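You operate a simulated robot arm through the tools that you are given. There is no shell and no other tool. Be economical: measure what you need, move in short steps, check, and stop when the job is done.

Carry out the task below with a simulated robot arm. There is one attempt and no reset: what you move stays moved.

Task
Swap the empty polish jar for the spare with the earlier date and run the disc inside on deep.
Fine: empty jar on the round mat, one whole run. Set down upright: polish jar, what you pick out.

It is judged by the outcome, as a careful person would: the job done as asked, and still so three seconds after it is handed in. It fails if anything else is knocked over, pushed out of place, dropped, spilled or broken.

Robot
A 7-joint arm with a two-finger parallel gripper, fixed in place. Base frame: the origin is at the foot of the arm, x ahead of it, y to its left, z up; the work surface is at about z = 0. Units: m, degrees, N and s.
With the tool pointing down near the work surface it reaches from about 0.24 to 0.62 m from the base axis. Its first joint turns from -66.0 to 66.0 degrees. Payload 2.6 kg.
The tool frame sits at the grasp point between the pads (the TCP): z along the fingers, y along the line on which they close. The tips reach 0.03 m beyond it. The gripper opens to 0.094 m. The fingers are 0.028 m wide and 0.01 m thick; the gripper's body (0.05 by 0.096 m) begins 0.055 m behind the TCP.
Orientation is that of the tool frame in the base frame, as [roll, pitch, yaw] about the fixed x, y, z axes, in that order (R = Rz(yaw) Ry(pitch) Rx(roll)). With the fingers straight down and closing along the base's y, the tool's x points along the base's -x, its y along +y and its z along -z.

Tools
- The arm moves only by the tool play_rows. Its argument "series" is a list of rows, each a list of 3 entries, a list of its own where there are three numbers: the shift along the tool's x, y, z in m, then the turn, a rotation vector about the tool's x, y, z in rad, then the gripper command, from -1 (shut) to 1 (fully open), values between in proportion. In form: [[[dx, dy, dz], [ax, ay, az], hand], ...]. A call has 1 to 12 rows; each row shifts and turns the commanded pose from where the row before left it, along the tool's axes as they then stand. Rows are played at 5 a second. More than 0.05 m and 8.6 degrees between two rows, or a gripper value outside its range, and nothing of the call is played. Where a pose cannot be reached the arm comes as near as it can. A force on the tool above 80 N (or 10 N above the force at the start of the call, whichever is more), or a blocked arm, ends the call early, and 0.2 s more pass. The fingers move at their own pace (about 0.072 m/s each) and stop on an object; they squeeze with about 30 N. The grip force told is the motor's: it shows also when the fingers shut on nothing. Time passes only in rows, and 0.2 s behind the last, so rows that do not move let the fingers close. The reply holds the time, the measured pose of the TCP, the force on the tool along the base axes, the opening and the grip force, in the units named above and with some noise, with the torque about the TCP (base axes, N m) and any sound that the robot's microphone picked up, and new pictures: "show" is both (left out), scene, wrist or none.
- Cameras (640 x 400 px; columns grow to the right, rows downward): "scene" is fixed at [0.0266, 0.4281, 0.5581]; the picture's right is [-0.84, -0.55, 0.00], its down [-0.35, 0.53, -0.77] and it looks along [0.42, -0.65, -0.63] (base axes); focal length 214 px, centre (320, 200). "wrist" rides on the gripper at [0.076, 0.014, -0.102] in the tool frame; the picture's right is [-0.18, 0.98, 0.00], its down [-0.75, -0.14, -0.64] and it looks along [-0.63, -0.12, 0.77] (tool axes); focal length 243 px, centre (320, 200). There is no depth. A picture from a camera that has moved, and an enlarged one, comes with that camera's place and axes in the base frame and with its lens.
- inspect(camera, box): a new picture of the part [left, top, right, bottom] of that camera's present view, enlarged. It takes no simulated time.
- job_done(): hands the job in; it is judged then, once.

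Work in short steps. Places have to be worked out from the pictures, the camera data and where the tool is seen: move nearer, look again, correct. Check each grasp and each placing, and mend what went wrong. You have 120 turns and 200 pictures in all, those below and enlarged ones among them. Open the gripper and draw the arm clear of the work before you hand the job in, unless the task says otherwise; then end with one line.

The tools are called after ">>>" as name(argument=value, ...) on one line, values as JSON. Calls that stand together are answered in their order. play_rows: Moves the arm, as the interface text tells. Its arguments: {"type":"object","properties":{"series":{"type":"array","items":{"type":"array"}},"show":{"type":"string","enum":["both","scene","wrist","none"]}},"required":["series"]} The other tools are called the same way: inspect (camera, box) takes an enlarged picture of a part of a camera's view; job_done () hands the job in.

At the start:

```text
t: 0.0
tcp_pos: [0.2812, 0.0941, 0.4239]
orientation: [179.8, 0.0, 180.0]
wrist_force: [-0.1, 0.1, 0.5]
ft_torque: [-0.03, 0.02, 0.02]
gripper_width: 0.094
grasp_force: 0.0
```

scene: 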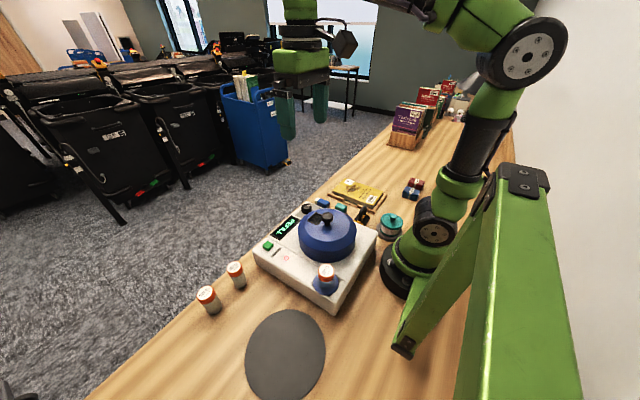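
wrist: 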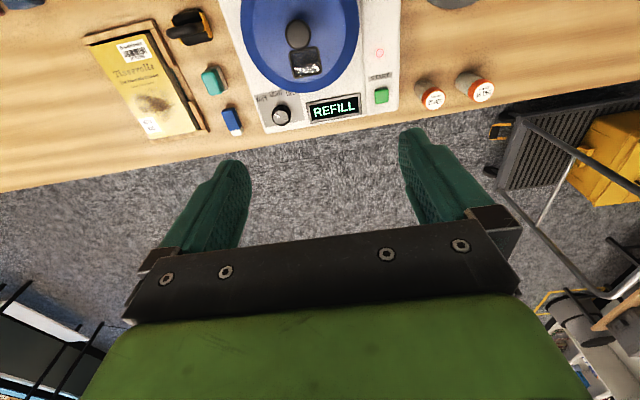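

The machine shows REFILL; two spare jars stand beside it. I look closer at the machine and the jars.

>>> inspect(camera="scene", box=[180, 180, 420, 330])

>>> inspect(camera="wrist", box=[220, 0, 520, 140])

>>> inspect(camera="wrist", box=[400, 50, 520, 125])

```text
2.67 times, centred on (300, 255) of scene
camera zoom: at [0.0266, 0.4281, 0.5581], right [-0.84, -0.55, 0.0], down [-0.35, 0.53, -0.77], along [0.42, -0.65, -0.63], focal length 572 px, centre (373, 53)
```

zoom: 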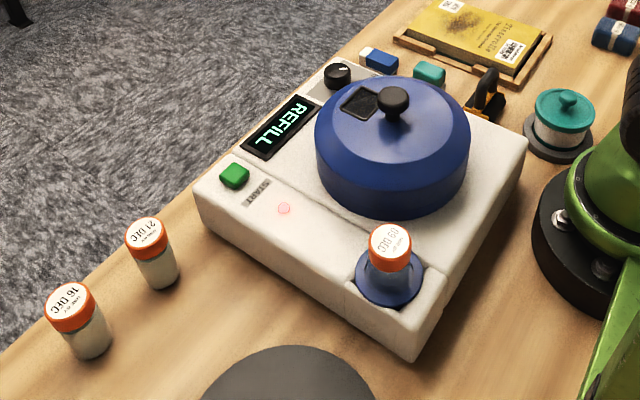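

```text
2.13 times, centred on (370, 70) of wrist
camera zoom: at [0.2039, 0.1082, 0.5251], right [0.19, 0.98, 0.0], down [0.75, -0.14, 0.64], along [0.63, -0.12, -0.77], focal length 518 px, centre (213, 477)
```

zoom: 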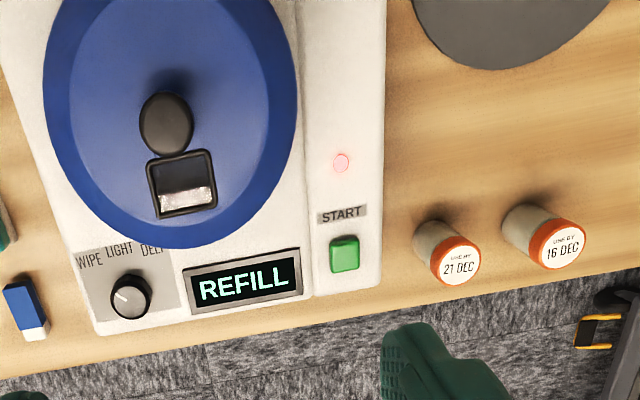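

```text
5.33 times, centred on (460, 88) of wrist
camera zoom: at [0.2039, 0.1082, 0.5251], right [0.19, 0.98, 0.0], down [0.75, -0.14, 0.64], along [0.63, -0.12, -0.77], focal length 1294 px, centre (-427, 800)
```

zoom: 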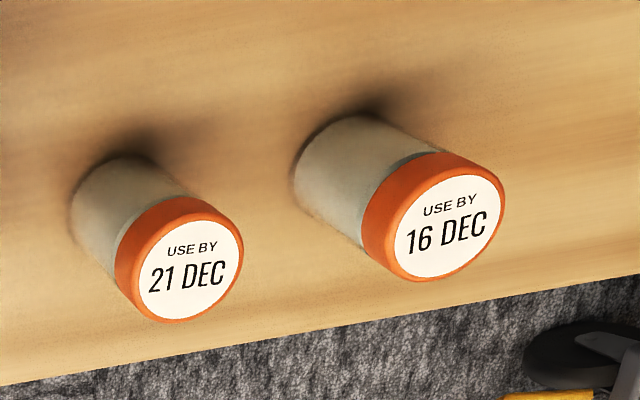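

The spare with the earlier date is 16 DEC (outer jar, about (0.38, 0.37)); the socket jar is at about (0.165, 0.185). I shift toward +y and turn the tool so the wrist camera can look back at the socket and dial.

>>> play_rows(series=[[[0, 0.04, 0], [0, 0, 0], 1], [[0, 0.04, 0], [0, 0, 0], 1], [[0, 0.04, 0], [0, 0, 0], 1], [[0, 0.04, 0], [0, 0, 0], 1], [[0, 0, 0], [0, 0, 0.14], 1], [[0, 0, 0], [0, 0, 0.14], 1], [[0, 0, 0], [0, 0, 0.14], 1], [[0, 0, 0], [0, 0, 0.14], 1], [[0, 0, 0], [0, 0, 0.14], 1], [[0, 0, 0], [0, 0, 0.14], 1], [[0, 0, 0], [0, 0, 0.14], 1], [[0, 0, 0], [0, 0, 0.14], 1]])

```text
t: 2.6
tcp_pos: [0.2802, 0.2542, 0.4235]
orientation: [179.9, -0.2, 115.6]
wrist_force: [0.6, 0.7, -0.7]
ft_torque: [0.0, -0.01, -0.04]
gripper_width: 0.094
grasp_force: 0.0
camera wrist: at [0.2604, 0.329, 0.5255], right [0.97, 0.26, 0.0], down [0.2, -0.74, 0.64], along [0.17, -0.62, -0.77], focal length 243 px, centre (320, 200)
```

scene: 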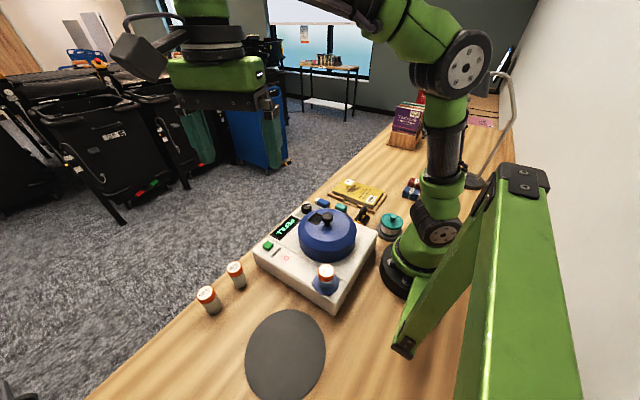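
wrist: 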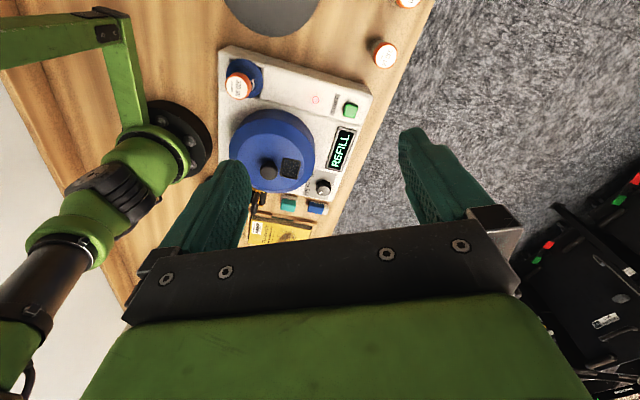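

Good view of the whole machine; enlarging the socket, dial and jars.

>>> inspect(camera="wrist", box=[200, 30, 400, 155])

>>> inspect(camera="wrist", box=[216, 50, 280, 110])

>>> inspect(camera="wrist", box=[270, 110, 370, 210])

>>> inspect(camera="wrist", box=[200, 0, 440, 130])

```text
3.20 times, centred on (300, 92) of wrist
camera zoom: at [0.2604, 0.329, 0.5255], right [0.97, 0.26, 0.0], down [0.2, -0.74, 0.64], along [0.17, -0.62, -0.77], focal length 776 px, centre (384, 544)
```

zoom: 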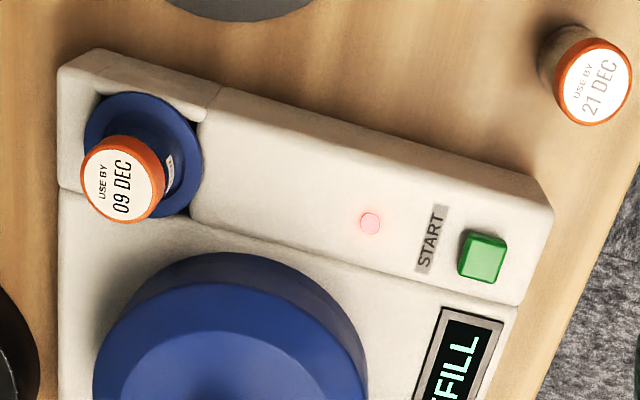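

```text
6.67 times, centred on (248, 80) of wrist
camera zoom: at [0.2604, 0.329, 0.5255], right [0.97, 0.26, 0.0], down [0.2, -0.74, 0.64], along [0.17, -0.62, -0.77], focal length 1618 px, centre (800, 1000)
```

zoom: 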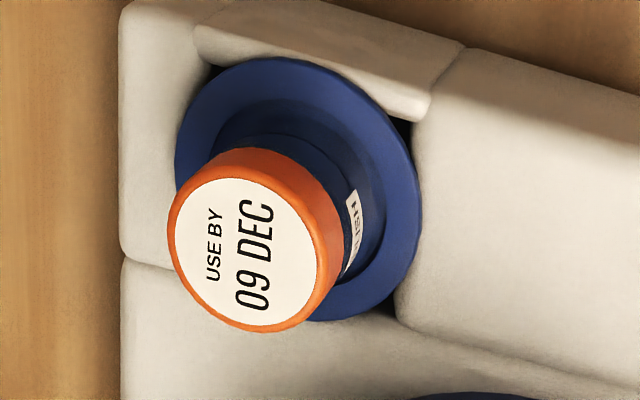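

```text
4.00 times, centred on (320, 160) of wrist
camera zoom: at [0.2604, 0.329, 0.5255], right [0.97, 0.26, 0.0], down [0.2, -0.74, 0.64], along [0.17, -0.62, -0.77], focal length 970 px, centre (320, 360)
```

zoom: 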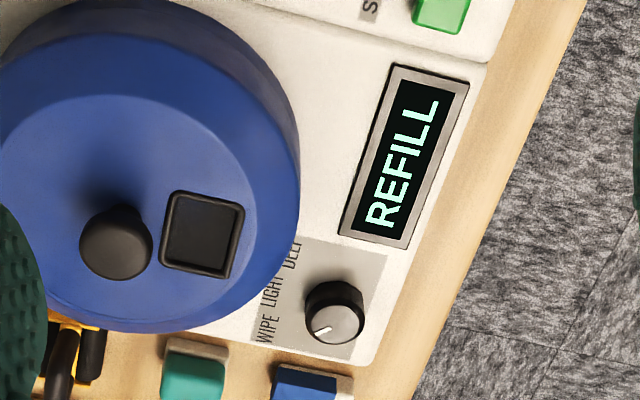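

```text
2.67 times, centred on (320, 65) of wrist
camera zoom: at [0.2604, 0.329, 0.5255], right [0.97, 0.26, 0.0], down [0.2, -0.74, 0.64], along [0.17, -0.62, -0.77], focal length 647 px, centre (320, 560)
```

zoom: 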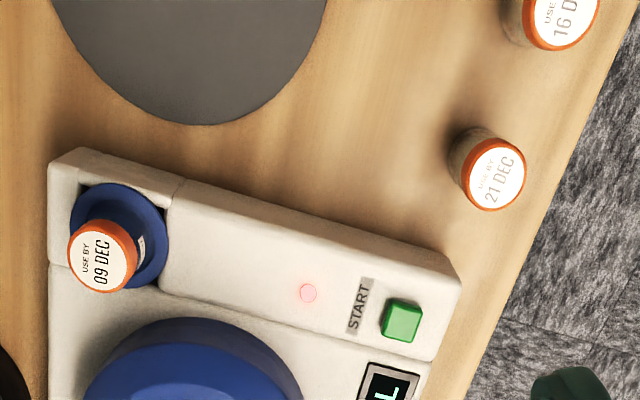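

The socket cup carries a small tag with text, so I move closer to read it. The dial now points at WIPE; DEEP is the third mark.

>>> play_rows(series=[[[0.0233, -0.011, 0.04], [0, 0, 0], 1], [[0.0233, -0.011, 0.04], [0, 0, 0], 1], [[0.0233, -0.011, 0.04], [0, 0, 0], 1], [[0.0233, -0.011, 0.04], [0, 0, 0], 1], [[0, 0, 0], [0, 0, 0.14], 1], [[0, 0, 0], [0, 0, 0.14], 1], [[0, 0, 0], [0, 0, 0.14], 1], [[0, 0, 0], [0, 0, 0.14], 1], [[0, 0, 0], [0, 0, 0.14], 1]])

```text
t: 4.6
tcp_pos: [0.2011, 0.3187, 0.264]
orientation: [180.0, -0.1, 75.5]
wrist_force: [0.6, 0.7, -1.0]
ft_torque: [0.02, 0.0, -0.03]
gripper_width: 0.094
grasp_force: 0.1
camera wrist: at [0.2329, 0.389, 0.3658], right [0.91, -0.42, 0.0], down [-0.33, -0.7, 0.64], along [-0.27, -0.58, -0.77], focal length 243 px, centre (320, 200)
```

scene: 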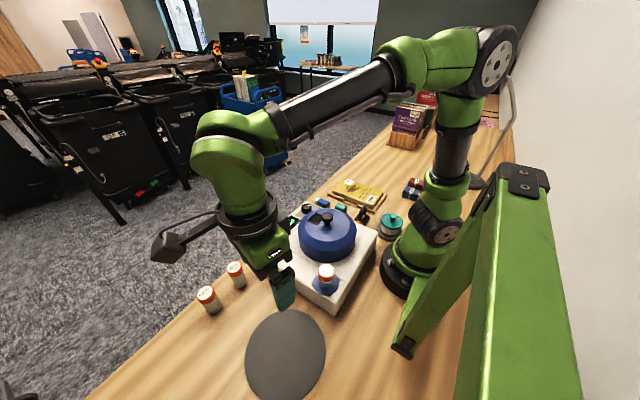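
wrist: 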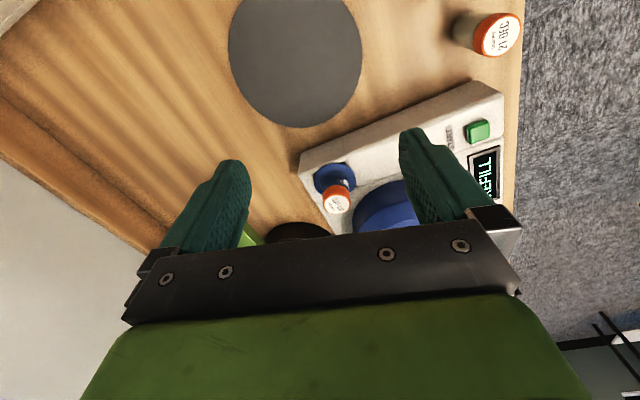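

>>> inspect(camera="wrist", box=[296, 145, 376, 225])

>>> inspect(camera="scene", box=[295, 250, 355, 310])

```text
5.00 times, centred on (336, 185) of wrist
camera zoom: at [0.2329, 0.389, 0.3658], right [0.91, -0.42, 0.0], down [-0.33, -0.7, 0.64], along [-0.27, -0.58, -0.77], focal length 1213 px, centre (240, 275)
```

zoom: 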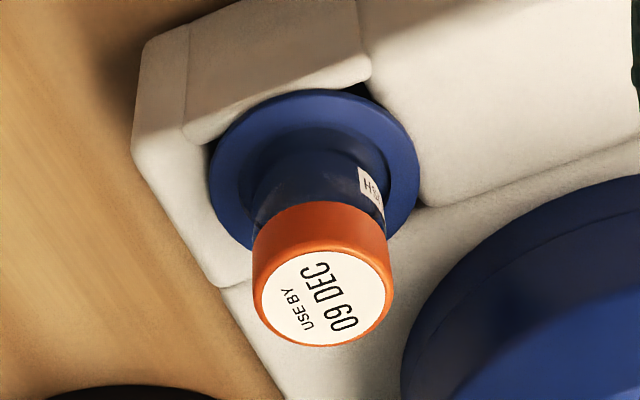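

```text
6.67 times, centred on (325, 280) of scene
camera zoom: at [0.0266, 0.4281, 0.5581], right [-0.84, -0.55, 0.0], down [-0.35, 0.53, -0.77], along [0.42, -0.65, -0.63], focal length 1430 px, centre (287, -333)
```

zoom: 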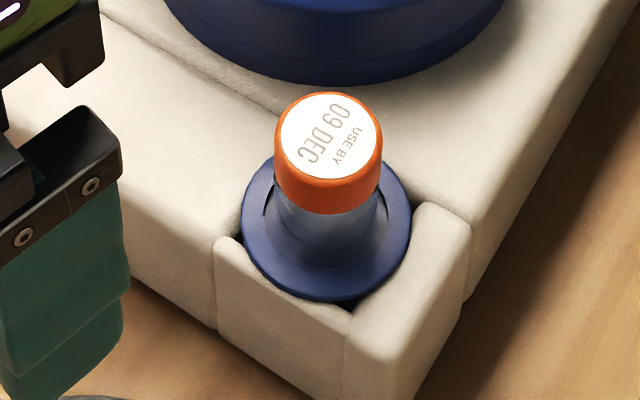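

The holder is a plain round dish with the empty 09 DEC jar standing in it (cap top about z 0.11, near (0.165, 0.185)). I turn the fingers to close tangentially to the lid and go above the jar.

>>> play_rows(series=[[[0, 0, 0], [0, 0, -0.1295], 0.5], [[0, 0, 0], [0, 0, -0.1295], 0.5], [[0, 0, 0], [0, 0, -0.1295], 0.5], [[0, 0, 0], [0, 0, -0.1295], 0.5], [[0, 0, 0], [0, 0, -0.1295], 0.5], [[0, 0, 0], [0, 0, -0.1295], 0.5], [[-0.0245, -0.0245, 0.015], [0, 0, 0], 0.5], [[-0.0245, -0.0245, 0.015], [0, 0, 0], 0.5], [[-0.0245, -0.0245, 0.015], [0, 0, 0], 0.5], [[-0.0245, -0.0245, 0.015], [0, 0, 0], 0.5], [[0, 0, 0], [0, 0, 0], 0.5]])

```text
t: 7.0
tcp_pos: [0.1663, 0.1856, 0.2056]
orientation: [179.8, -0.1, 120.2]
wrist_force: [0.0, 0.6, 0.7]
ft_torque: [0.01, 0.0, -0.02]
gripper_width: 0.0707
grasp_force: 0.1
camera wrist: at [0.1397, 0.2586, 0.3079], right [0.94, 0.34, 0.0], down [0.26, -0.72, 0.64], along [0.22, -0.6, -0.77], focal length 243 px, centre (320, 200)
```

scene: 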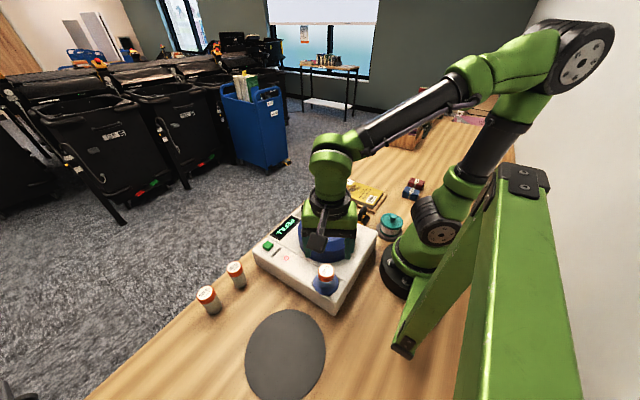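
wrist: 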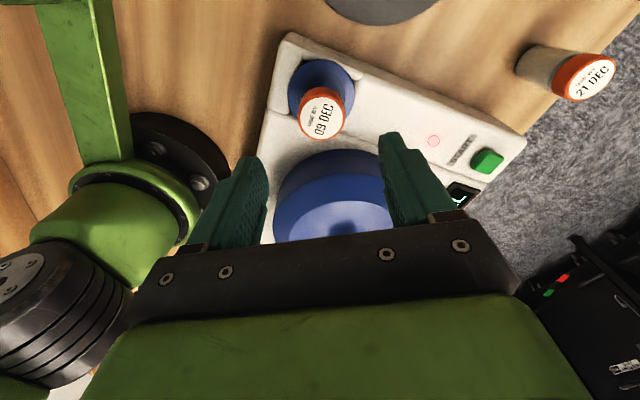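

Jar estimate from this view is (0.167, 0.189), nearly under the TCP. I descend part way and check.

>>> play_rows(series=[[[0.002, 0.001, 0.02], [0, 0, 0], 0.5], [[0, 0, 0.025], [0, 0, 0], 0.5], [[0, 0, 0.025], [0, 0, 0], 0.5], [[0, 0, 0.02], [0, 0, 0], 0.5], [[0, 0, 0], [0, 0, 0], 0.5]])

```text
t: 8.2
tcp_pos: [0.1659, 0.1881, 0.1138]
orientation: [180.0, 0.0, 120.2]
wrist_force: [0.4, 0.6, -0.4]
ft_torque: [-0.01, 0.01, -0.03]
gripper_width: 0.0707
grasp_force: 0.1
camera wrist: at [0.1393, 0.2607, 0.2149], right [0.94, 0.34, 0.0], down [0.26, -0.72, 0.64], along [0.22, -0.6, -0.77], focal length 243 px, centre (320, 200)
```

scene: 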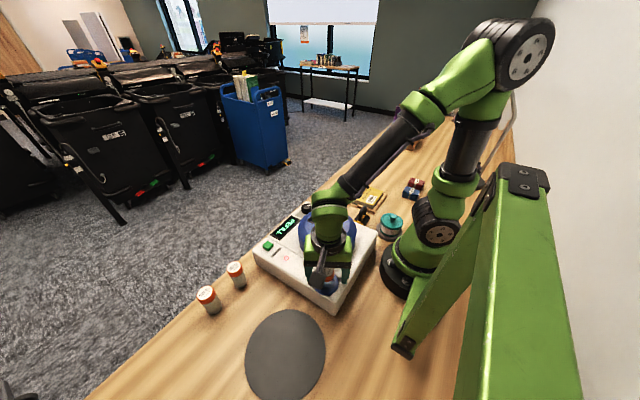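
wrist: 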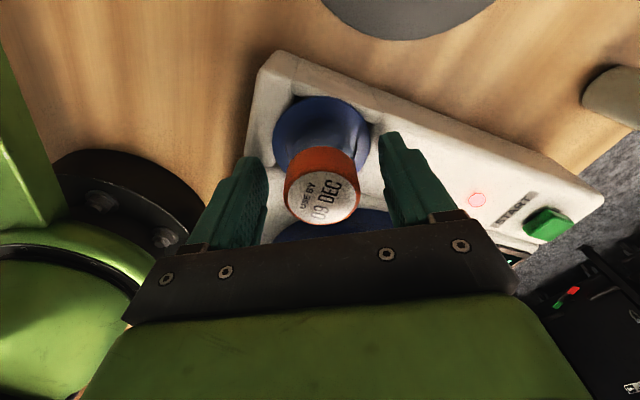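

Cap top now judged at (0.167, 0.1835, 0.117). I correct 4 mm, descend 14 mm and close.

>>> play_rows(series=[[[-0.0044, -0.0014, 0.004], [0, 0, 0], 0.5], [[0, 0, 0.01], [0, 0, 0], 0.5], [[0, 0, 0], [0, 0, 0], -0.3], [[0, 0, 0], [0, 0, 0], -1], [[0, 0, 0], [0, 0, 0], -1], [[0, 0, 0], [0, 0, 0], -1]], show="wrist")

```text
t: 8.8
tcp_pos: [0.1658, 0.1823, 0.1041]
orientation: [-179.8, 0.2, 119.8]
wrist_force: [-26.2, -19.6, 47.6]
ft_torque: [-1.08, 1.88, 0.32]
gripper_width: 0.0688
grasp_force: 21.9
stopped in row 3: the force on the tool passed its limit at 118 N (the readings are from after the stop); the commanded pose is now the measured one
camera wrist: at [0.1404, 0.2562, 0.2064], right [0.94, 0.33, 0.0], down [0.25, -0.72, 0.64], along [0.21, -0.61, -0.76], focal length 243 px, centre (320, 200)
```

wrist: 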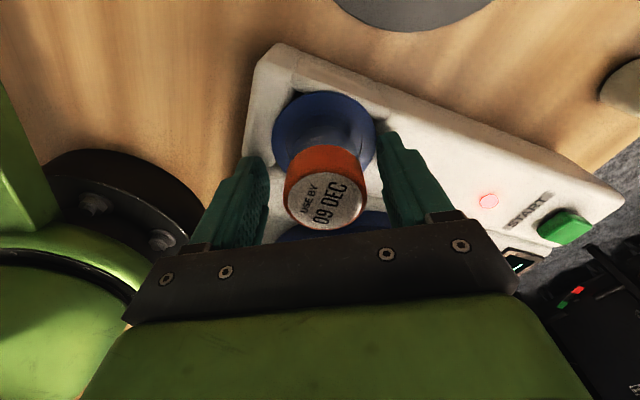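

A finger touched the machine top (z about 0.074). I raise 6 mm, which is still on the cap, and check before closing.

>>> play_rows(series=[[[0, 0, -0.006], [0, 0, 0], 0.5], [[0, 0, 0], [0, 0, 0], 0.5]])

```text
t: 9.4
tcp_pos: [0.1698, 0.184, 0.1111]
orientation: [179.3, -0.1, 120.1]
wrist_force: [-0.6, 0.4, 0.7]
ft_torque: [0.02, 0.0, 0.03]
gripper_width: 0.0705
grasp_force: 0.0
camera wrist: at [0.1426, 0.2573, 0.2131], right [0.94, 0.33, 0.01], down [0.25, -0.73, 0.64], along [0.22, -0.6, -0.77], focal length 243 px, centre (320, 200)
```

scene: 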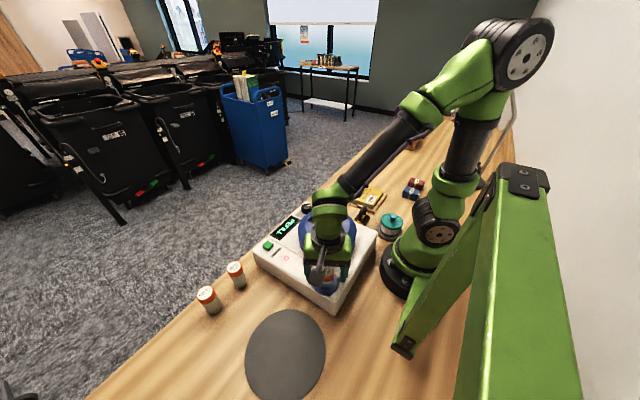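
wrist: 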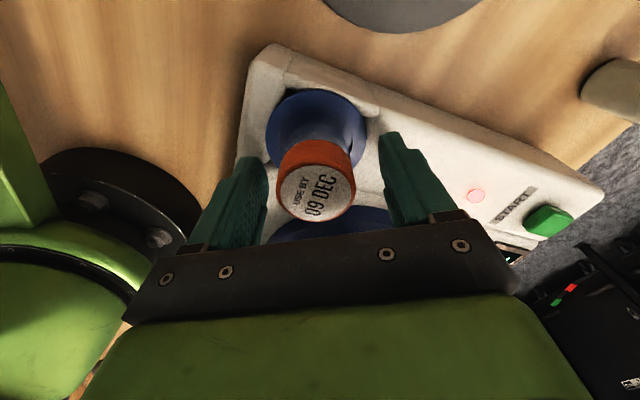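

The machine still sits in place and the cap is between the fingers. I centre by 2 mm and close gradually.

>>> play_rows(series=[[[0, -0.0025, 0.001], [0, 0, 0], 0.2], [[0, 0, 0], [0, 0, 0], -0.1], [[0, 0, 0], [0, 0, 0], -0.4], [[0, 0, 0], [0, 0, 0], -1], [[0, 0, 0], [0, 0, 0], -1], [[0, 0, 0], [0, 0, 0], -1]], show="wrist")

```text
t: 10.8
tcp_pos: [0.1681, 0.1833, 0.11]
orientation: [179.4, 0.0, 120.1]
wrist_force: [0.0, 1.1, 3.2]
ft_torque: [0.08, 0.01, 0.01]
gripper_width: 0.0394
grasp_force: 30.2
camera wrist: at [0.1405, 0.2561, 0.212], right [0.94, 0.33, 0.01], down [0.25, -0.73, 0.64], along [0.22, -0.6, -0.77], focal length 243 px, centre (320, 200)
```

wrist: 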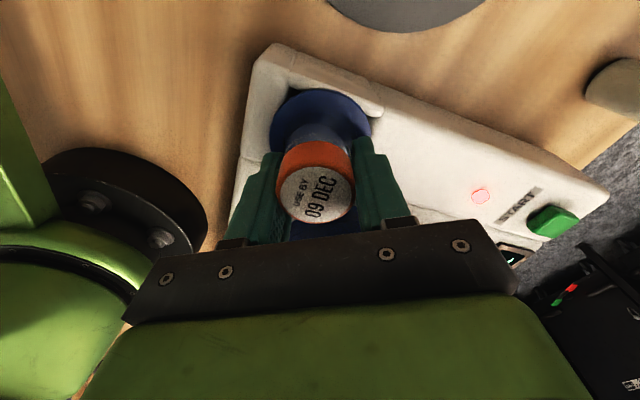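

Cap gripped at 39 mm. I lift straight up gently.

>>> play_rows(series=[[[0, 0, -0.005], [0, 0, 0], -1], [[0, 0, -0.01], [0, 0, 0], -1], [[0, 0, -0.015], [0, 0, 0], -1], [[0, 0, -0.03], [0, 0, 0], -1], [[0, 0, -0.03], [0, 0, 0], -1], [[0, 0, 0], [0, 0, 0], -1]])

```text
t: 12.2
tcp_pos: [0.1665, 0.1831, 0.2031]
orientation: [179.4, 0.1, 120.0]
wrist_force: [-0.4, 0.2, -1.0]
ft_torque: [0.01, 0.01, 0.02]
gripper_width: 0.0397
grasp_force: 30.1
camera wrist: at [0.1393, 0.2558, 0.3042], right [0.94, 0.33, 0.01], down [0.25, -0.73, 0.64], along [0.22, -0.6, -0.77], focal length 243 px, centre (320, 200)
```

scene: 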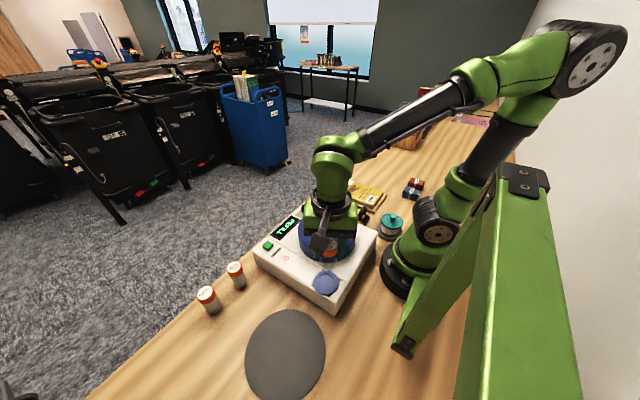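
wrist: 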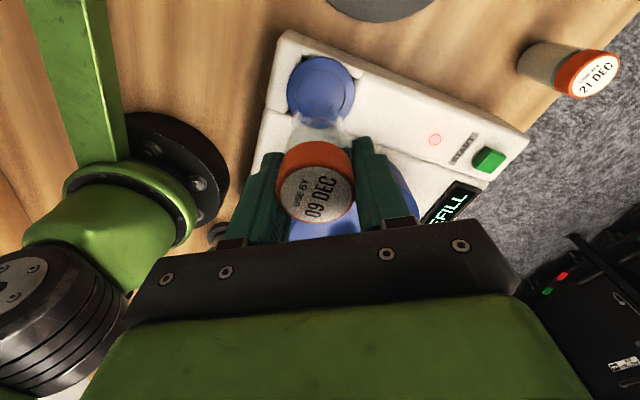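

The jar is out and hangs clear. I look at the empty holder before moving on.

>>> inspect(camera="wrist", box=[270, 20, 390, 120])

>>> inspect(camera="scene", box=[290, 240, 370, 320])

```text
4.00 times, centred on (330, 70) of wrist
camera zoom: at [0.1393, 0.2558, 0.3042], right [0.94, 0.33, 0.01], down [0.25, -0.73, 0.64], along [0.22, -0.6, -0.77], focal length 970 px, centre (280, 720)
```

zoom: 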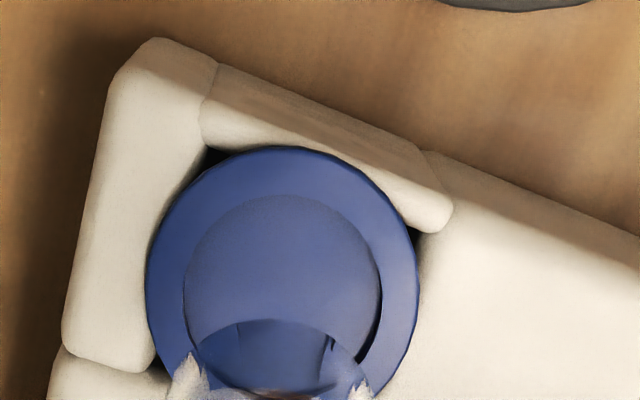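

```text
5.00 times, centred on (330, 280) of scene
camera zoom: at [0.0266, 0.4281, 0.5581], right [-0.84, -0.55, 0.0], down [-0.35, 0.53, -0.77], along [0.42, -0.65, -0.63], focal length 1072 px, centre (270, -200)
```

zoom: 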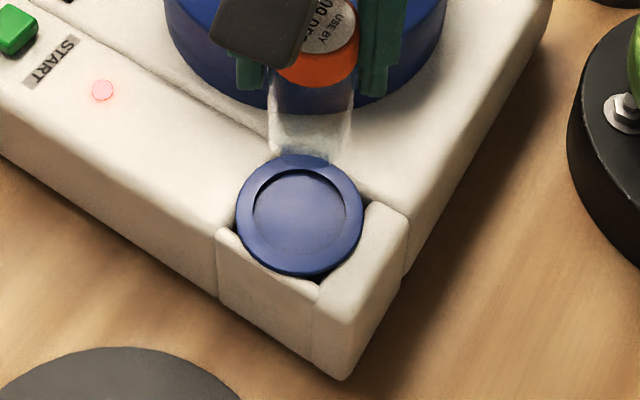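

The holder has a shallow round recess. Now I carry the empty jar over the mat (centre about (0.172, 0.34)).

>>> play_rows(series=[[[0.0318, 0.0236, 0], [0, 0, 0], -1], [[0.0318, 0.0236, 0], [0, 0, 0], -1], [[0.0318, 0.0236, 0], [0, 0, 0], -1], [[0.0318, 0.0236, 0], [0, 0, 0], -1], [[0, 0, 0.035], [0, 0, 0], -1], [[0, 0, 0.035], [0, 0, 0], -1], [[0, 0, 0.035], [0, 0, 0], -1], [[0, 0, 0], [0, 0, 0], -1]])

```text
t: 14.0
tcp_pos: [0.1854, 0.3406, 0.0945]
orientation: [179.4, 0.0, 120.0]
wrist_force: [-0.2, 0.3, 0.0]
ft_torque: [0.0, 0.01, 0.0]
gripper_width: 0.0397
grasp_force: 30.1
camera wrist: at [0.1573, 0.4139, 0.197], right [0.94, 0.33, 0.01], down [0.25, -0.73, 0.64], along [0.22, -0.6, -0.77], focal length 243 px, centre (320, 200)
```

scene: 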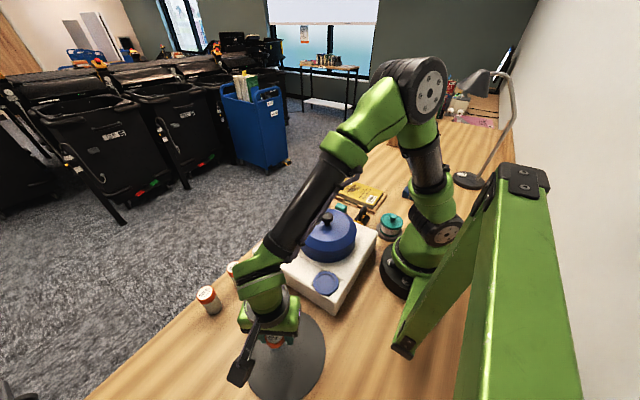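
wrist: 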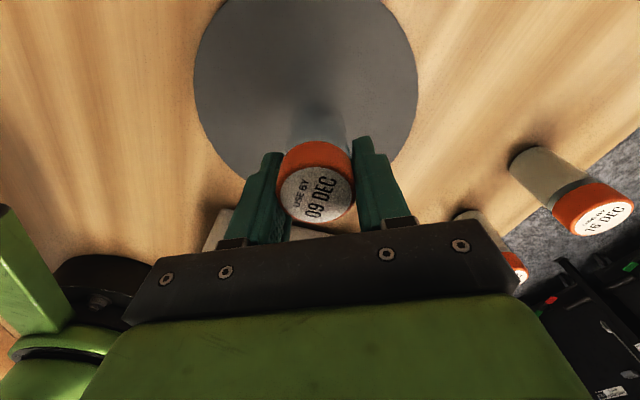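

The jar is over the mat. I lower it, watching the force.

>>> play_rows(series=[[[0, 0, 0.006], [0, 0, 0], -1], [[0, 0, 0.006], [0, 0, 0], -1], [[0, 0, 0.006], [0, 0, 0], -1], [[0, 0, 0.004], [0, 0, 0], -1], [[0, 0, 0.002], [0, 0, 0], -1], [[0, 0, 0], [0, 0, 0], -1]], show="none")

```text
t: 15.4
tcp_pos: [0.1851, 0.3405, 0.0717]
orientation: [179.4, 0.1, 120.0]
wrist_force: [-0.1, 0.9, -1.0]
ft_torque: [-0.02, -0.02, 0.02]
gripper_width: 0.0396
grasp_force: 30.5
```

No contact yet at z 0.072; I continue in 2 mm steps.

>>> play_rows(series=[[[0, 0, 0.002], [0, 0, 0], -1], [[0, 0, 0.002], [0, 0, 0], -1], [[0, 0, 0], [0, 0, 0], -1]], show="none")

>>> play_rows(series=[[[0, 0, 0.0015], [0, 0, 0], -1], [[0, 0, 0], [0, 0, 0], -1]], show="wrist")

```text
t: 16.2
tcp_pos: [0.1842, 0.3404, 0.0678]
orientation: [179.4, -0.1, 120.2]
wrist_force: [-0.1, 0.7, -0.8]
ft_torque: [-0.04, -0.01, -0.02]
gripper_width: 0.0395
grasp_force: 29.9
```

```text
t: 16.8
tcp_pos: [0.1843, 0.34, 0.0672]
orientation: [179.4, 0.0, 120.0]
wrist_force: [-0.1, -0.4, -0.5]
ft_torque: [-0.03, 0.02, 0.05]
gripper_width: 0.0394
grasp_force: 30.3
camera wrist: at [0.1576, 0.413, 0.1687], right [0.94, 0.33, 0.01], down [0.25, -0.73, 0.64], along [0.22, -0.6, -0.77], focal length 243 px, centre (320, 200)
```

wrist: 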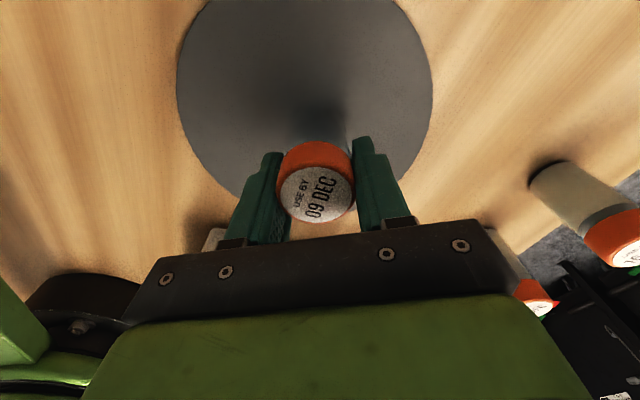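

>>> play_rows(series=[[[0, 0, 0.002], [0, 0, 0], -1], [[0, 0, 0], [0, 0, 0], -1]], show="none")

>>> play_rows(series=[[[0, 0, 0.002], [0, 0, 0], -1], [[0, 0, 0], [0, 0, 0], -1]], show="none")

```text
t: 17.4
tcp_pos: [0.1858, 0.3394, 0.0644]
orientation: [179.4, 0.2, 120.2]
wrist_force: [-0.5, 0.0, -0.2]
ft_torque: [-0.01, 0.01, 0.03]
gripper_width: 0.0395
grasp_force: 30.2
```

```text
t: 18.0
tcp_pos: [0.1853, 0.3409, 0.063]
orientation: [179.3, 0.1, 120.1]
wrist_force: [-5.0, -8.3, 23.6]
ft_torque: [-0.27, 0.32, 0.0]
gripper_width: 0.0398
grasp_force: 30.4
```

Contact at TCP z ≈ 0.063. I relieve 1 mm, open, and rise.

>>> play_rows(series=[[[0, 0, -0.001], [0, 0, 0], -1], [[0, 0, 0], [0, 0, 0], -0.1], [[0, 0, 0], [0, 0, 0], 0.3], [[0, 0, 0], [0, 0, 0], 0.5], [[0, 0, -0.03], [0, 0, 0], 0.5], [[0, 0, -0.04], [0, 0, 0], 0.5], [[0, 0, -0.04], [0, 0, 0], 0.5], [[0, 0, 0], [0, 0, 0], 0.5]])

```text
t: 19.8
tcp_pos: [0.183, 0.3406, 0.1725]
orientation: [179.5, 0.0, 120.0]
wrist_force: [-0.6, 0.2, 0.1]
ft_torque: [-0.01, 0.04, 0.01]
gripper_width: 0.0706
grasp_force: 0.1
camera wrist: at [0.157, 0.4135, 0.2759], right [0.94, 0.33, 0.01], down [0.25, -0.73, 0.64], along [0.22, -0.6, -0.77], focal length 243 px, centre (320, 200)
```

scene: 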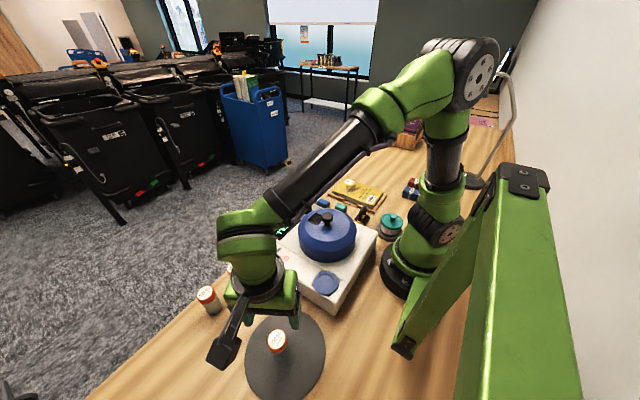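
wrist: 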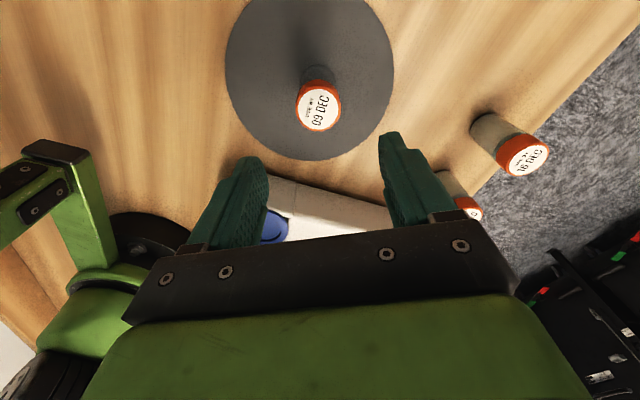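

The 09 DEC jar stands upright on the mat. Next I go above the 16 DEC jar, about (0.385, 0.366).

>>> play_rows(series=[[[-0.0158, 0.0375, 0], [0, 0, 0], 0.5], [[-0.0158, 0.0375, 0], [0, 0, 0], 0.5], [[-0.0158, 0.0375, 0], [0, 0, 0], 0.5], [[-0.0158, 0.0375, 0], [0, 0, 0], 0.5], [[-0.0158, 0.0375, 0], [0, 0, 0], 0.5], [[0, 0, 0.03], [0, 0, 0], 0.5], [[0, 0, 0], [0, 0, 0], 0.5]])

```text
t: 21.4
tcp_pos: [0.3851, 0.3676, 0.1445]
orientation: [179.4, 0.0, 120.0]
wrist_force: [-0.8, 0.1, -0.6]
ft_torque: [-0.01, 0.01, -0.01]
gripper_width: 0.0704
grasp_force: 0.1
camera wrist: at [0.3579, 0.4404, 0.2466], right [0.94, 0.33, 0.01], down [0.25, -0.73, 0.64], along [0.22, -0.6, -0.77], focal length 243 px, centre (320, 200)
```

scene: 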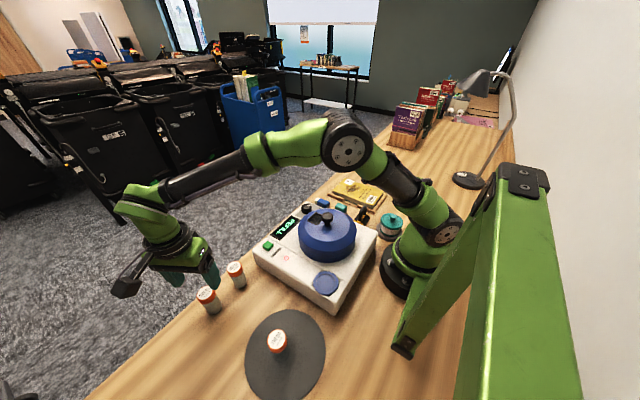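
wrist: 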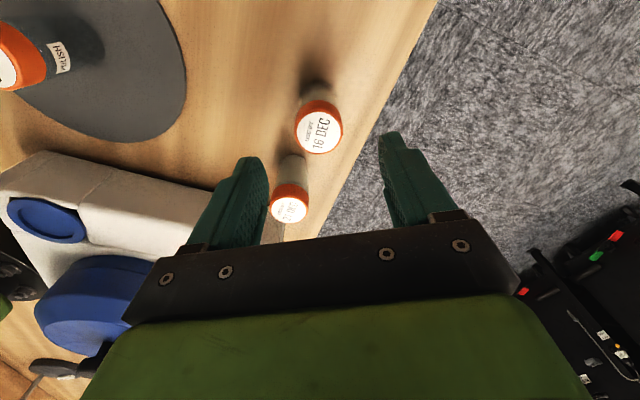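

The jar lines up with the TCP within about 2 mm. I descend to just above the cap and check.

>>> play_rows(series=[[[0, 0, 0.02], [0, 0, 0], 0.5], [[0, 0, 0.02], [0, 0, 0], 0.5], [[0, 0, 0], [0, 0, 0], 0.5]], show="wrist")

```text
t: 22.2
tcp_pos: [0.3877, 0.3665, 0.1038]
orientation: [179.4, 0.0, 120.1]
wrist_force: [0.2, -0.9, 1.0]
ft_torque: [0.0, 0.0, 0.02]
gripper_width: 0.0706
grasp_force: 0.1
camera wrist: at [0.3602, 0.44, 0.2065], right [0.94, 0.33, 0.01], down [0.25, -0.73, 0.64], along [0.22, -0.6, -0.77], focal length 243 px, centre (320, 200)
```

wrist: 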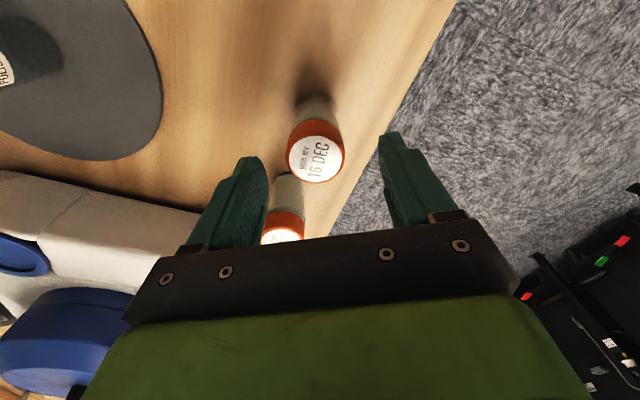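

Aligned (2–3 mm shift needed). I descend to cap-grip height and close.

>>> play_rows(series=[[[0.001, -0.003, 0.01], [0, 0, 0], 0.5], [[0, 0, 0.015], [0, 0, 0], 0.5], [[0, 0, 0.015], [0, 0, 0], 0.5], [[0, 0, 0], [0, 0, 0], 0.5], [[0, 0, 0], [0, 0, 0], 0], [[0, 0, 0], [0, 0, 0], -0.4], [[0, 0, 0], [0, 0, 0], -1], [[0, 0, 0], [0, 0, 0], -1], [[0, 0, 0], [0, 0, 0], -1]], show="wrist")

```text
t: 24.2
tcp_pos: [0.3834, 0.3674, 0.0651]
orientation: [179.5, 0.0, 120.1]
wrist_force: [-0.1, -0.4, -0.2]
ft_torque: [0.01, -0.02, 0.0]
gripper_width: 0.0356
grasp_force: 30.2
camera wrist: at [0.3571, 0.4391, 0.1673], right [0.94, 0.33, 0.01], down [0.25, -0.73, 0.64], along [0.22, -0.6, -0.77], focal length 243 px, centre (320, 200)
```

wrist: 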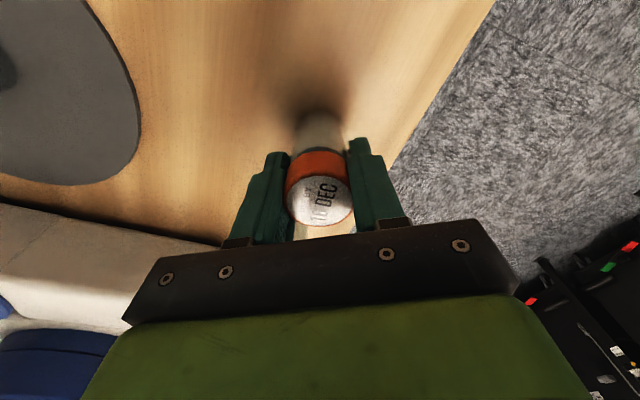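

Gripped (36 mm). I lift it straight up.

>>> play_rows(series=[[[0, 0, -0.005], [0, 0, 0], -1], [[0, 0, -0.03], [0, 0, 0], -1], [[0, 0, -0.035], [0, 0, 0], -1], [[0, 0, -0.035], [0, 0, 0], -1], [[0, 0, -0.035], [0, 0, 0], -1], [[0, 0, 0], [0, 0, 0], -1]])

```text
t: 25.6
tcp_pos: [0.385, 0.3656, 0.2069]
orientation: [179.5, 0.0, 120.1]
wrist_force: [0.4, 0.0, -1.2]
ft_torque: [0.0, 0.02, 0.01]
gripper_width: 0.0357
grasp_force: 29.8
camera wrist: at [0.3572, 0.438, 0.3086], right [0.94, 0.33, 0.01], down [0.25, -0.73, 0.64], along [0.22, -0.6, -0.77], focal length 243 px, centre (320, 200)
```

scene: 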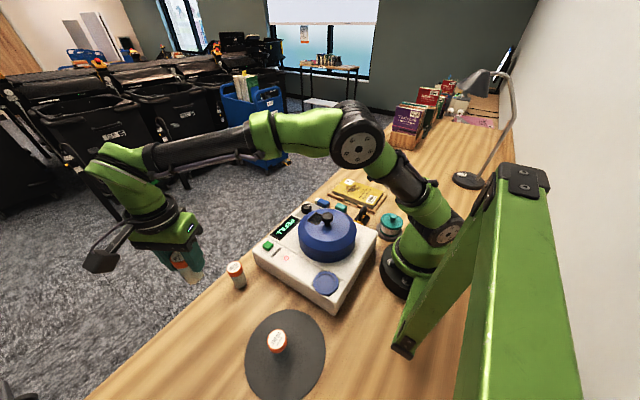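
wrist: 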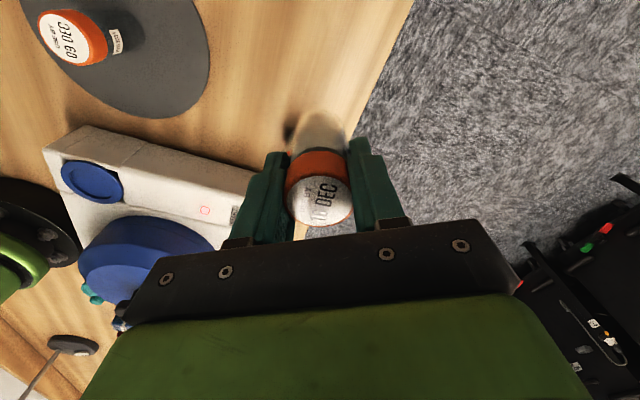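

Holding it fine. I carry it over to above the holder.

>>> play_rows(series=[[[-0.0083, -0.0465, 0], [0, 0, 0], -1], [[-0.0083, -0.0465, 0], [0, 0, 0], -1], [[-0.0083, -0.0465, 0], [0, 0, 0], -1], [[-0.0083, -0.0465, 0], [0, 0, 0], -1], [[-0.0083, -0.0465, 0], [0, 0, 0], -1], [[-0.0083, -0.0465, 0], [0, 0, 0], -1], [[0, 0, 0.03], [0, 0, 0], -1], [[0, 0, 0.03], [0, 0, 0], -1], [[0, 0, 0.015], [0, 0, 0], -1], [[0, 0, 0], [0, 0, 0], -1]])

>>> inspect(camera="wrist", box=[240, 70, 400, 230])

>>> inspect(camera="scene", box=[280, 230, 380, 320])

```text
t: 27.8
tcp_pos: [0.1693, 0.1842, 0.1289]
orientation: [178.8, 0.0, 120.1]
wrist_force: [2.6, 9.8, 26.1]
ft_torque: [0.01, 0.0, -0.04]
gripper_width: 0.0358
grasp_force: 30.1
camera wrist: at [0.1404, 0.257, 0.2309], right [0.94, 0.34, 0.02], down [0.25, -0.73, 0.64], along [0.23, -0.6, -0.77], focal length 243 px, centre (320, 200)
```

scene: 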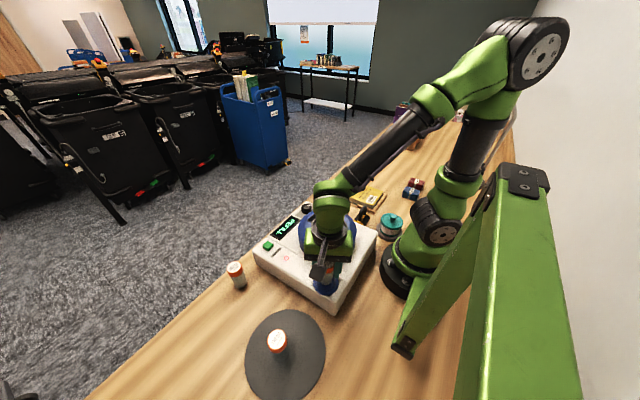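
wrist: 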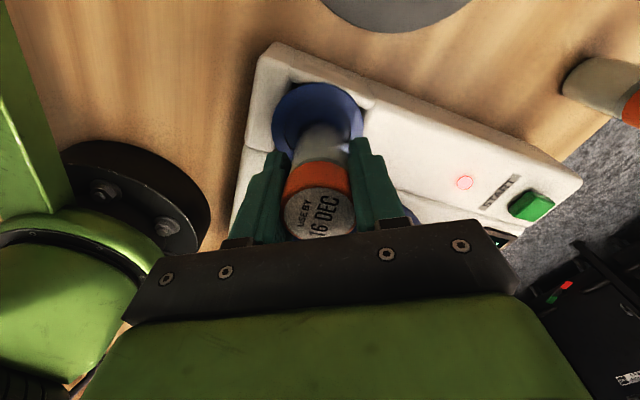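

```text
2.50 times, centred on (320, 150) of wrist
camera zoom: at [0.1404, 0.257, 0.2309], right [0.94, 0.34, 0.02], down [0.25, -0.73, 0.64], along [0.23, -0.6, -0.77], focal length 606 px, centre (320, 325)
```

zoom: 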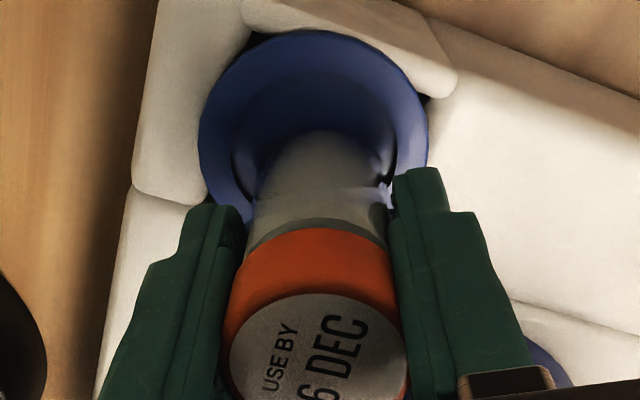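

```text
4.44 times, centred on (330, 275) of scene
camera zoom: at [0.0266, 0.4281, 0.5582], right [-0.84, -0.55, 0.0], down [-0.35, 0.53, -0.77], along [0.42, -0.65, -0.63], focal length 953 px, centre (276, -133)
```

zoom: 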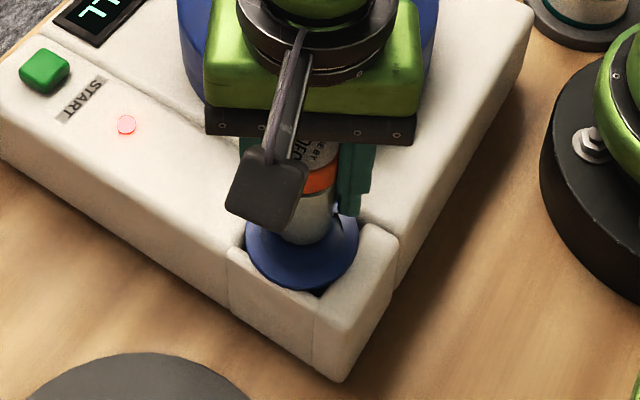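

The jar touched the holder's rim on the lid side (26 N), so it must go further from the lid. I raise 12 mm and look.

>>> play_rows(series=[[[0, 0, -0.012], [0, 0, 0], -1], [[0, 0, 0], [0, 0, 0], -1]], show="wrist")

>>> inspect(camera="wrist", box=[240, 70, 400, 230])

>>> inspect(camera="scene", box=[290, 240, 370, 310])

```text
t: 28.4
tcp_pos: [0.1663, 0.1814, 0.1401]
orientation: [179.5, 0.2, 120.1]
wrist_force: [-0.5, 1.1, -0.5]
ft_torque: [-0.02, -0.01, -0.01]
gripper_width: 0.0357
grasp_force: 30.2
camera wrist: at [0.1397, 0.2557, 0.2411], right [0.94, 0.33, 0.01], down [0.25, -0.72, 0.64], along [0.22, -0.6, -0.77], focal length 243 px, centre (320, 200)
```

wrist: 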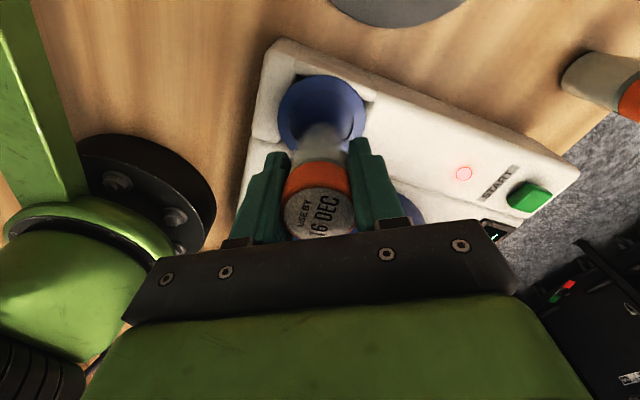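

```text
2.50 times, centred on (320, 150) of wrist
camera zoom: at [0.1397, 0.2557, 0.2411], right [0.94, 0.33, 0.01], down [0.25, -0.72, 0.64], along [0.22, -0.6, -0.77], focal length 606 px, centre (320, 325)
```

zoom: 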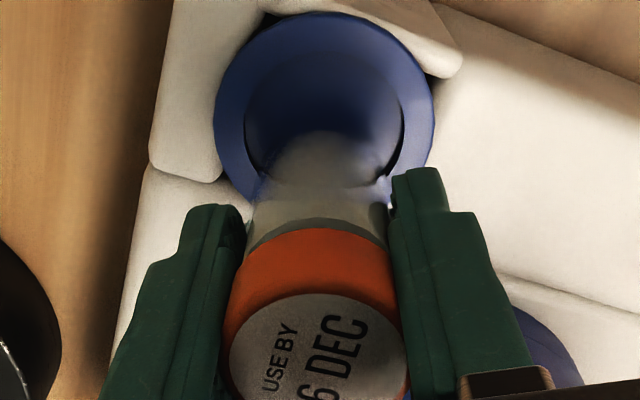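

```text
5.71 times, centred on (330, 275) of scene
camera zoom: at [0.0266, 0.4281, 0.5581], right [-0.84, -0.55, 0.0], down [-0.35, 0.53, -0.77], along [0.42, -0.65, -0.63], focal length 1226 px, centre (263, -229)
```

zoom: 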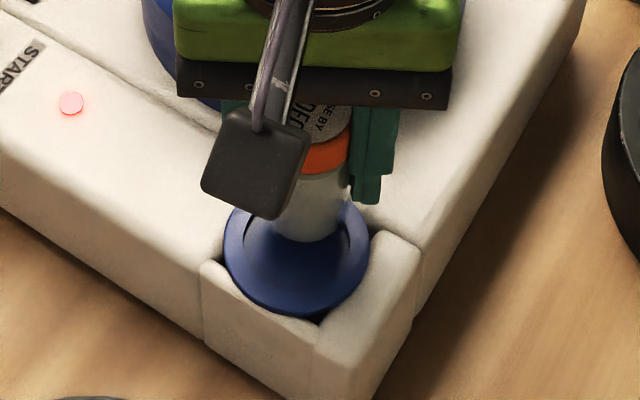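

The jar slid up ~9 mm in the grip (its base is now ~55 mm below the TCP). The cup's centre lies about 10 mm further along tool +x; I shift there at this height and look.

>>> play_rows(series=[[[0.0105, 0.0015, 0], [0, 0, 0], -1], [[0, 0, 0], [0, 0, 0], -1]], show="none")

>>> inspect(camera="wrist", box=[240, 70, 400, 230])

>>> inspect(camera="scene", box=[290, 240, 370, 310])

```text
t: 29.0
tcp_pos: [0.1624, 0.1934, 0.1396]
orientation: [179.4, 0.0, 120.1]
wrist_force: [-0.5, 0.9, -0.8]
ft_torque: [0.0, 0.03, -0.02]
gripper_width: 0.036
grasp_force: 30.3
```

```text
2.50 times, centred on (320, 150) of wrist
camera zoom: at [0.1359, 0.2658, 0.2417], right [0.94, 0.33, 0.01], down [0.25, -0.73, 0.64], along [0.22, -0.6, -0.77], focal length 606 px, centre (320, 325)
```

zoom: 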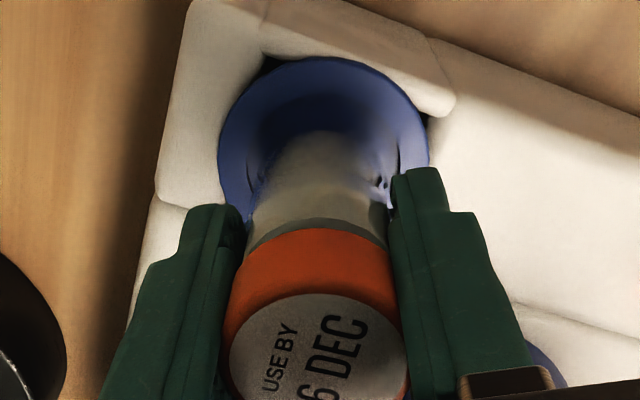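

```text
5.71 times, centred on (330, 275) of scene
camera zoom: at [0.0266, 0.4281, 0.5581], right [-0.84, -0.55, 0.0], down [-0.35, 0.53, -0.77], along [0.42, -0.65, -0.63], focal length 1226 px, centre (263, -229)
```

zoom: 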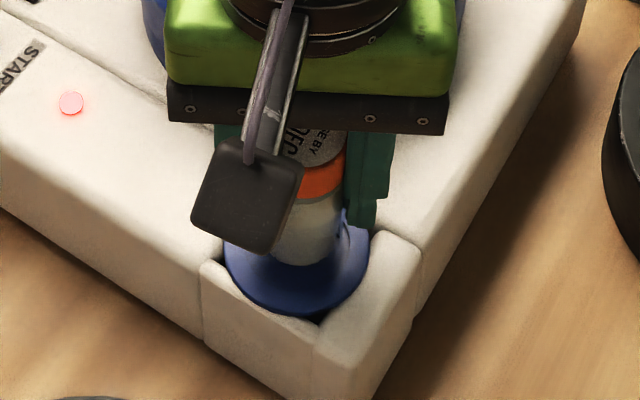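

Nearly centred; I trim 1–2 mm and lower slowly into the cup, stopping for force.

>>> play_rows(series=[[[-0.001, 0.0015, 0.004], [0, 0, 0], -1], [[0, 0, 0.004], [0, 0, 0], -1], [[0, 0, 0.003], [0, 0, 0], -1], [[0, 0, 0.002], [0, 0, 0], -1], [[0, 0, 0], [0, 0, 0], -1]], show="none")

```text
t: 30.2
tcp_pos: [0.1654, 0.1929, 0.1277]
orientation: [179.4, 0.0, 120.1]
wrist_force: [-1.3, -0.1, -0.9]
ft_torque: [0.01, 0.0, -0.02]
gripper_width: 0.0358
grasp_force: 29.6
```

Below the earlier contact height with no force yet; I go on in small steps.

>>> play_rows(series=[[[0, 0, 0.002], [0, 0, 0], -1], [[0, 0, 0.002], [0, 0, 0], -1], [[0, 0, 0], [0, 0, 0], -1]], show="none")

>>> inspect(camera="wrist", box=[240, 70, 400, 230])

```text
t: 31.0
tcp_pos: [0.1655, 0.1923, 0.1229]
orientation: [179.4, 0.0, 120.2]
wrist_force: [0.0, 0.1, -0.8]
ft_torque: [0.0, -0.02, -0.02]
gripper_width: 0.0359
grasp_force: 30.0
```

```text
2.50 times, centred on (320, 150) of wrist
camera zoom: at [0.138, 0.2656, 0.2246], right [0.94, 0.33, 0.01], down [0.25, -0.73, 0.64], along [0.22, -0.6, -0.77], focal length 606 px, centre (320, 325)
```

zoom: 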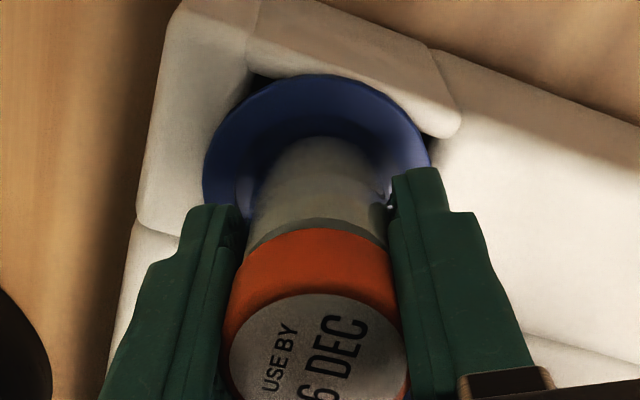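

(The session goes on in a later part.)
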